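You operate a simulated robot arm through the tools that you are given. There is no shell and no other tool. Be economical: measure what you need, move in short steps, check, and stop when the job is done.

Carry out the task below with a simulated robot arm. There is one attempt and no reset: what you move stays moved.

TASK
Switch the red dock switch off.
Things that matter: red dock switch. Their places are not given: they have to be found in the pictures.

It is judged by the outcome, as a careful person would: the job done as asked, and still so three seconds after it is handed in. It fails if anything else is knocked over, pushed out of place, dropped, spilled or broken.

THE ROBOT
A 7-joint arm with a two-finger parallel gripper, fixed in place. Base frame: the origin is at the foot of the arm, x ahead of it, y to its left, z up; the work surface is at about z = 20. Lengths are in mm, angles in rad, forces in N, time in s.
With the tool pointing down near the work surface it reaches from about 220 to 600 mm from the base axis. Its first joint turns from -1.152 to 1.152 rad. Payload 2.5 kg.
Tool frame: the origin (TCP) lies between the finger pads and is the grasp point; the fingertips stand 23 mm ahead of it; z points along the fingers, y is the line along which they close. The gripper opens to 94 mm. The fingers are 38 mm wide and 10 mm thick; the gripper's body (54 by 96 mm) begins 39 mm behind the TCP.
Orientation is told as [roll, pitch, yaw] about the base's x, y, z axes, in that order, counted from this pose: with the fingers straight down and closing along the base's y, the tool's x points along the base's -x, its y along +y and its z along -z.

THE INTERFACE
- The arm moves only by the tool move_arm. Its argument "commands" is a list of rows, each an object (a shift or turn left out is 0, a gripper value left out holds the last) with "gripper": the finger opening in mm, from 0 to 94; "translation": the shift along the base's x, y, z in mm, a list of three; "angular": the turn, a rotation vector about the base's x, y, z in rad, a list of three. In form: [{"gripper": gripper, "translation": [tx, ty, tz], "angular": [rx, ry, rz]}, ...]. A call has 1 to 8 rows; each row is the pose to reach, as a shift and turn from the pose commanded when the call began. A row lasts 0.2 s, in which the tool goes at most 50 mm and 0.15 rad; a call with a longer step from one row to the next is refused whole, and so is a gripper value outside its range. A pose out of reach is approached as far as the arm can. The call stops where the force on the tool passes 40 N (or 10 N more than at its start, if that is more) or the arm is blocked; 0.2 s more then pass. The fingers move at their own pace (about 108 mm/s each) and stop on an object; they squeeze with about 41 N. The grip force told is the motor's: it shows also when the fingers shut on nothing. Time passes only in rows, and 0.2 s behind the last, so rows that repeat a pose let the fingers close. It gives the time, the measured TCP pose, the force on the tool (base axes), the opening and the grip force at its end, in the units of the frame above (readings bear some noise).
- Cameras (640 x 400 px; columns grow to the right, rows downward): "scene" is fixed at [142.3, -441.1, 526.5]; the picture's right is [0.49, -0.87, 0.00], its down [-0.63, -0.36, -0.69] and it looks along [0.60, 0.34, -0.72] (base axes); focal length 323 px, centre (320, 200). "wrist" rides on the gripper at [-39, 0, -44] in the tool frame; the picture's right is [0.00, -1.00, 0.00], its down [0.97, 0.00, -0.24] and it looks along [0.24, 0.00, 0.97] (tool axes); focal length 218 px, centre (320, 200).
- snapshot(camera): a new picture of that camera. No time passes.
- locate(camera, pixels): for up to 12 pixels [column, row] of the newest picture of that camera ("zoom" is the newest enlarged one), the place [x, y, z] in the base frame of the surface seen there, good to about 2 mm. No time passes.
- zoom(camera, box): a new picture of the part [left, top, right, bottom] of that camera's present view, enlarged. No time passes.
- sign_off(): hands the job in; it is judged then, once.

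Work in short steps. Measure before you move; look again where a grasp or a placing could have gone wrong, and mend it. You have 60 turns and 20 pictures in all, the two below and enlarged ones among them. Open the gripper and draw the arm clear of the work before you hand the job in, unless the task says otherwise; then end with one line.

The tools are called after "Call:" as a command line: name --argument value ..., lists and objects as JSON in quotes. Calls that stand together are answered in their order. move_arm: Moves the arm, as the interface text tells. Its arguments: {"type":"object","properties":{"commands":{"type":"array","items":{"type":"object","properties":{"gripper":{"type":"number"},"translation":{"type":"array","items":{"type":"number"}},"angular":{"type":"array","items":{"type":"number"}}}}}},"required":["commands"]} The other tools are called the same way: snapshot (camera) takes a picture; locate (camera, pixels) gives the place of the surface under pixels of a picture; zoom (camera, box) takes an enlarged picture of a part of a camera's view; sign_off () hands the job in.

At the start:

```text
clock: 0.0
tool_pos: [338.7, -285.9, 280.9]
tool_rot: [0.001, 0.0, 0.0]
wrist_force: [-0.7, -0.1, 0.3]
opening: 94.0
finger_force: 0.1
```

scene: 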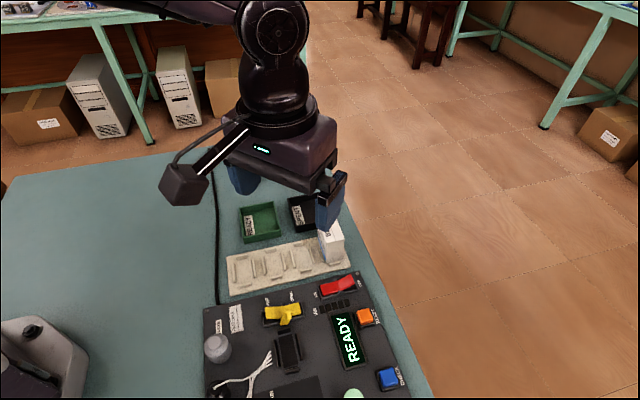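
wrist: 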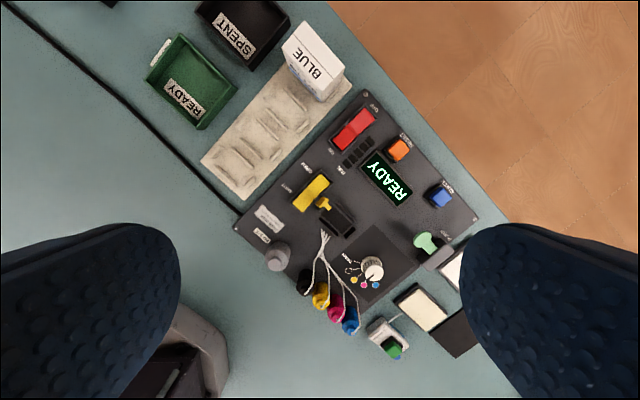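

The red rocker is at about wrist (353,129), with labels at each end. I'll enlarge it in both cameras to read the labels and see the tilt.

Call:
zoom --camera "scene" --box '[290, 255, 390, 318]'

Call:
zoom --camera "wrist" --box '[300, 80, 428, 160]'

```text
6.35 times, centred on (340, 286) of scene
```

zoom: 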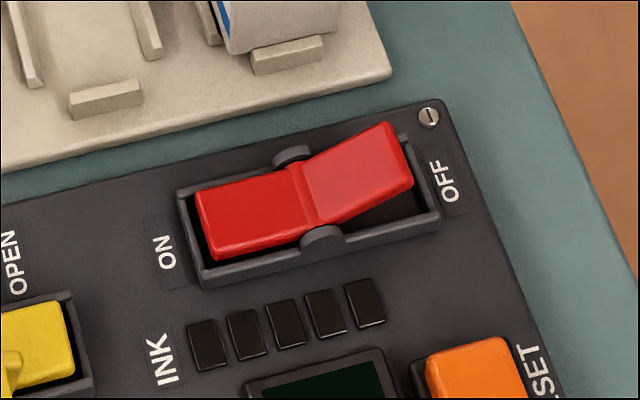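

```text
5.00 times, centred on (364, 120) of wrist
```

zoom: 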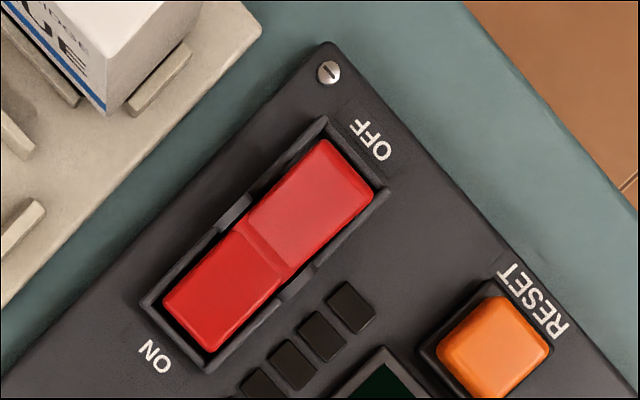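

The OFF half stands up, so the switch is now ON and I have to press the OFF end. I'll measure the rocker and its surroundings.

Call:
locate --camera "zoom" --pixels '[[320, 148], [366, 188], [335, 178], [310, 205], [262, 250], [215, 300], [328, 72], [385, 195], [318, 122], [350, 305], [490, 345], [130, 110]]'

Call:
locate --camera "wrist" --pixels '[[315, 35], [345, 75], [290, 45], [400, 150], [440, 195], [312, 190], [425, 243], [370, 268]]'

```text
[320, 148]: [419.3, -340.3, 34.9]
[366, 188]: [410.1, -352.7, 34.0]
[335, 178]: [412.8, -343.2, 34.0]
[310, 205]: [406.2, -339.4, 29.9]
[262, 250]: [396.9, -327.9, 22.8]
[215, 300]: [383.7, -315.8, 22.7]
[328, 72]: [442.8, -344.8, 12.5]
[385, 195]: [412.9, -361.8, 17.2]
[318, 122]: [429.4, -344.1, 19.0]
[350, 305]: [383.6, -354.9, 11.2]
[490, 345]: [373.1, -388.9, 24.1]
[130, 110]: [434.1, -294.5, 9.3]
```

```text
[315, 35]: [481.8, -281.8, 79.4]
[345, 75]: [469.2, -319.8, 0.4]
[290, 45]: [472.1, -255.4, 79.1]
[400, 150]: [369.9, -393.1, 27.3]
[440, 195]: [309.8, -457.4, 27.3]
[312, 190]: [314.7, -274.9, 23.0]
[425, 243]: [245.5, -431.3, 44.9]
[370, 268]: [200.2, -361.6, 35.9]
```

The raised OFF end centre is about (414,-346,35), the pivot is near (397,-328), and the rocker runs along (1,-1). I'll close the fingers, yaw 45° so they lie across the rocker, and stop well above the OFF half.

Call:
move_arm --commands '[{"gripper": 0, "translation": [12, -9, -20], "angular": [0, 0, 0.13]}, {"gripper": 0, "translation": [24, -19, -45], "angular": [0, 0, 0.26]}, {"gripper": 0, "translation": [36, -28, -70], "angular": [0, 0, 0.39]}, {"gripper": 0, "translation": [48, -38, -95], "angular": [0, 0, 0.52]}, {"gripper": 0, "translation": [60, -47, -120], "angular": [0, 0, 0.65]}, {"gripper": 0, "translation": [73, -56.5, -145], "angular": [0, 0, 0.785]}, {"gripper": 0, "translation": [73, -56.5, -160], "angular": [0, 0, 0.785]}, {"gripper": 0, "translation": [73, -56.5, -160], "angular": [0, 0, 0.785]}]'

Call:
snapshot --camera "wrist"

Call:
snapshot --camera "scene"

```text
clock: 1.8
tool_pos: [412.2, -341.5, 118.7]
tool_rot: [0.002, 0.0, 0.783]
wrist_force: [-0.8, 0.6, -0.1]
opening: 0.0
finger_force: 41.2
```

```text
15 pictures are left
```

wrist: 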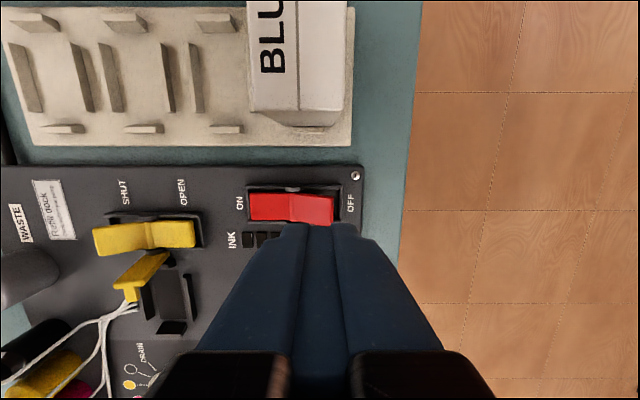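

```text
14 pictures are left
```

scene: 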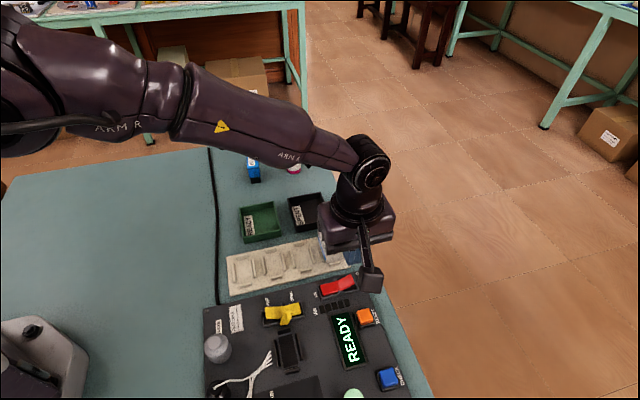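

The rocker is at wrist (250–335, 190–225). I'll re-measure it from this closer view.

Call:
locate --camera "wrist" --pixels '[[291, 207], [330, 198], [332, 220], [318, 208], [256, 206], [340, 205], [355, 176], [345, 225], [300, 120], [265, 110], [330, 70], [380, 150]]'

```text
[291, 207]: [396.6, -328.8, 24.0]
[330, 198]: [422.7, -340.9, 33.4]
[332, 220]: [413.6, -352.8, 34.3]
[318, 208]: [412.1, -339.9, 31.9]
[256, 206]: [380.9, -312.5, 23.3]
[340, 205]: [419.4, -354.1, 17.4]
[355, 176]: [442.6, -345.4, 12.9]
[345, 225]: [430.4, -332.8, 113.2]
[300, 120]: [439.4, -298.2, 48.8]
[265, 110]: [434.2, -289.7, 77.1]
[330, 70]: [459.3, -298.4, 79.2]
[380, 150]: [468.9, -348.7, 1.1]
```

The rocker measures the same from here. Before I go down, I'll check the black block on the tool's side at scene (370,280), so that it clears the panel and RESET button.

Call:
locate --camera "scene" --pixels '[[370, 272], [370, 288], [362, 285], [380, 285], [365, 235], [340, 245], [352, 258], [326, 240]]'

```text
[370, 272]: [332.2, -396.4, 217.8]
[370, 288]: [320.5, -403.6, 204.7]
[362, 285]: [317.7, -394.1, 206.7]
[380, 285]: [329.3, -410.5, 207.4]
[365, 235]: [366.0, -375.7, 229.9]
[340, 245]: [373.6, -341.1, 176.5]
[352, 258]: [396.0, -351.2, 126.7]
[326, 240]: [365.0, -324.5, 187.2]
```

The block stays over 120 mm up at the press height, so it's clear. I'll shift slightly away from the blue box and descend to just above the raised end.

Call:
move_arm --commands '[{"gripper": 0, "translation": [-2, -2, -25]}, {"gripper": 0, "translation": [-2, -2, -45]}, {"gripper": 0, "translation": [-2, -2, -57]}, {"gripper": 0, "translation": [-2, -2, -57]}]'

Call:
zoom --camera "scene" --box '[270, 220, 430, 320]'

```text
clock: 2.8
tool_pos: [407.8, -345.3, 62.9]
tool_rot: [0.001, 0.001, 0.785]
wrist_force: [0.4, 0.8, -0.1]
opening: 0.3
finger_force: 40.6
```

```text
4.00 times, centred on (350, 270) of scene
```

zoom: 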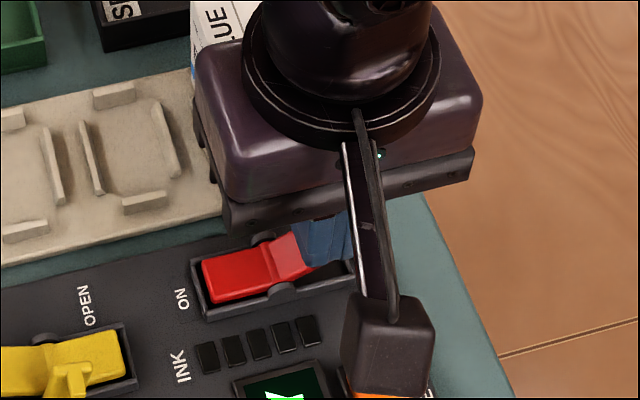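

The fingers are over the OFF half with no contact yet. I'll press down in small steps.

Call:
move_arm --commands '[{"gripper": 0, "translation": [0, 0, -4]}, {"gripper": 0, "translation": [0, 0, -7]}, {"gripper": 0, "translation": [0, 0, -10]}, {"gripper": 0, "translation": [0, 0, -13]}, {"gripper": 0, "translation": [0, 0, -15.5]}, {"gripper": 0, "translation": [0, 0, -17]}]'

Call:
zoom --camera "scene" --box '[270, 220, 430, 320]'

```text
clock: 4.2
tool_pos: [408.2, -344.2, 46.6]
tool_rot: [0.001, 0.0, 0.786]
wrist_force: [-0.5, 0.9, -0.1]
opening: 0.0
finger_force: 40.4
```

```text
4.00 times, centred on (350, 270) of scene
```

zoom: 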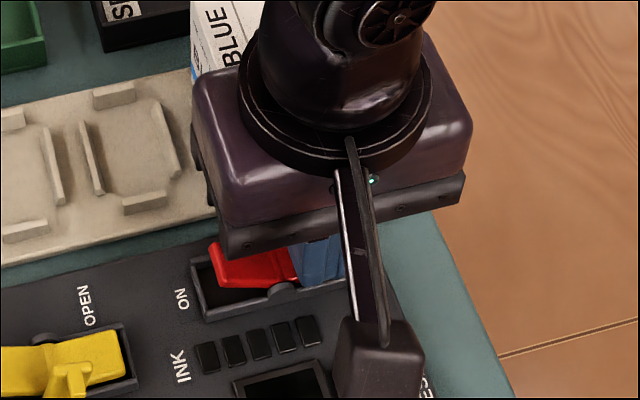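

The ON end is now up, so the rocker has flipped. I'll go straight up and confirm that it stays.

Call:
move_arm --commands '[{"translation": [0, 0, 30]}, {"translation": [0, 0, 75]}, {"translation": [-30, 30, 120]}, {"translation": [-65, 60, 160]}, {"translation": [-100, 90, 190]}, {"translation": [-130, 120, 200], "gripper": 60}, {"translation": [-130, 120, 200], "gripper": 60}, {"translation": [-130, 120, 200], "gripper": 60}]'

Call:
snapshot --camera "scene"

Call:
zoom --camera "scene" --box '[290, 255, 390, 318]'

```text
refused: row 3 steps farther than a row can; nothing moved
```

```text
11 pictures are left
```

scene: 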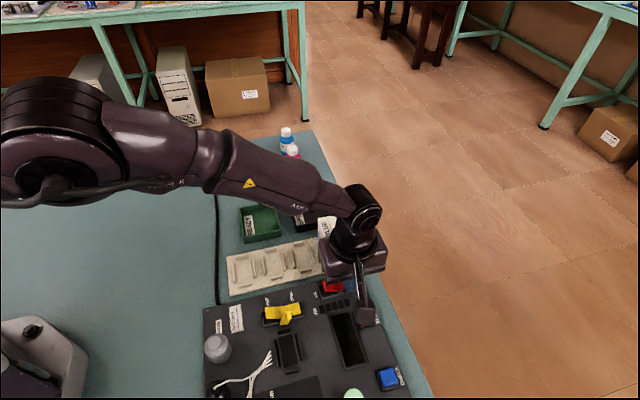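

```text
6.35 times, centred on (340, 286) of scene
```

zoom: 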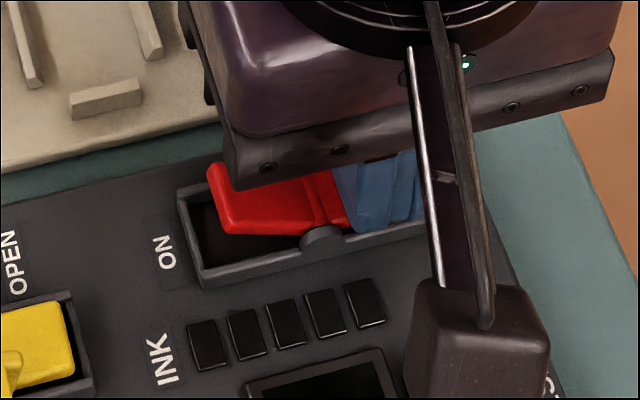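

The retreat was refused because one step was too long. The display has gone dark, which fits OFF. I'll rise again in smaller steps.

Call:
move_arm --commands '[{"translation": [0, 0, 20]}, {"translation": [0, 0, 55]}, {"translation": [0, 0, 95]}, {"translation": [-15, 15, 130]}, {"translation": [-35, 35, 160]}, {"translation": [-60, 60, 185], "gripper": 60}, {"translation": [-85, 85, 200], "gripper": 60}, {"translation": [-85, 85, 200], "gripper": 60}]'

Call:
snapshot --camera "scene"

Call:
zoom --camera "scene" --box '[290, 255, 390, 318]'

```text
clock: 6.0
tool_pos: [325.3, -258.2, 248.0]
tool_rot: [0.001, 0.0, 0.785]
wrist_force: [-0.1, 0.4, -0.5]
opening: 60.0
finger_force: 0.1
```

```text
9 pictures are left
```

scene: 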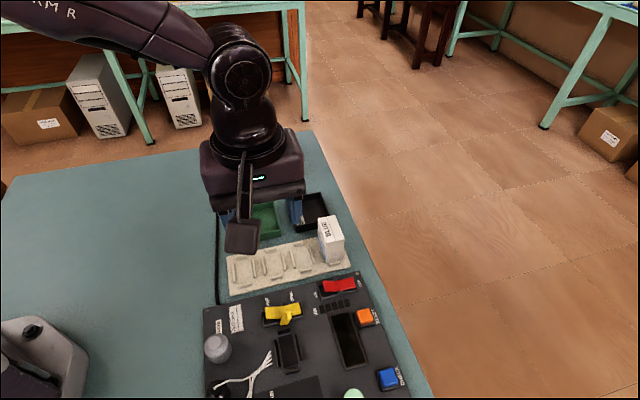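

```text
6.35 times, centred on (340, 286) of scene
```

zoom: 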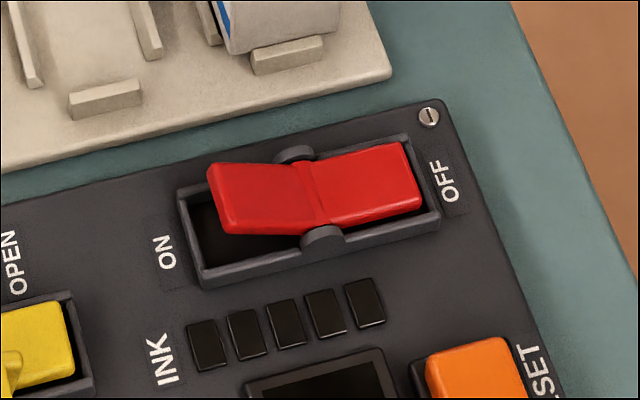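

The OFF end is down and has stayed down, the display is dark, nothing else has moved, and the arm is clear with the gripper open. I'm handing it in.

Call:
sign_off

```text
The job is handed in.
```

The red dock switch is off: its OFF end stayed pressed down, the panel display went dark, and nothing else was disturbed.
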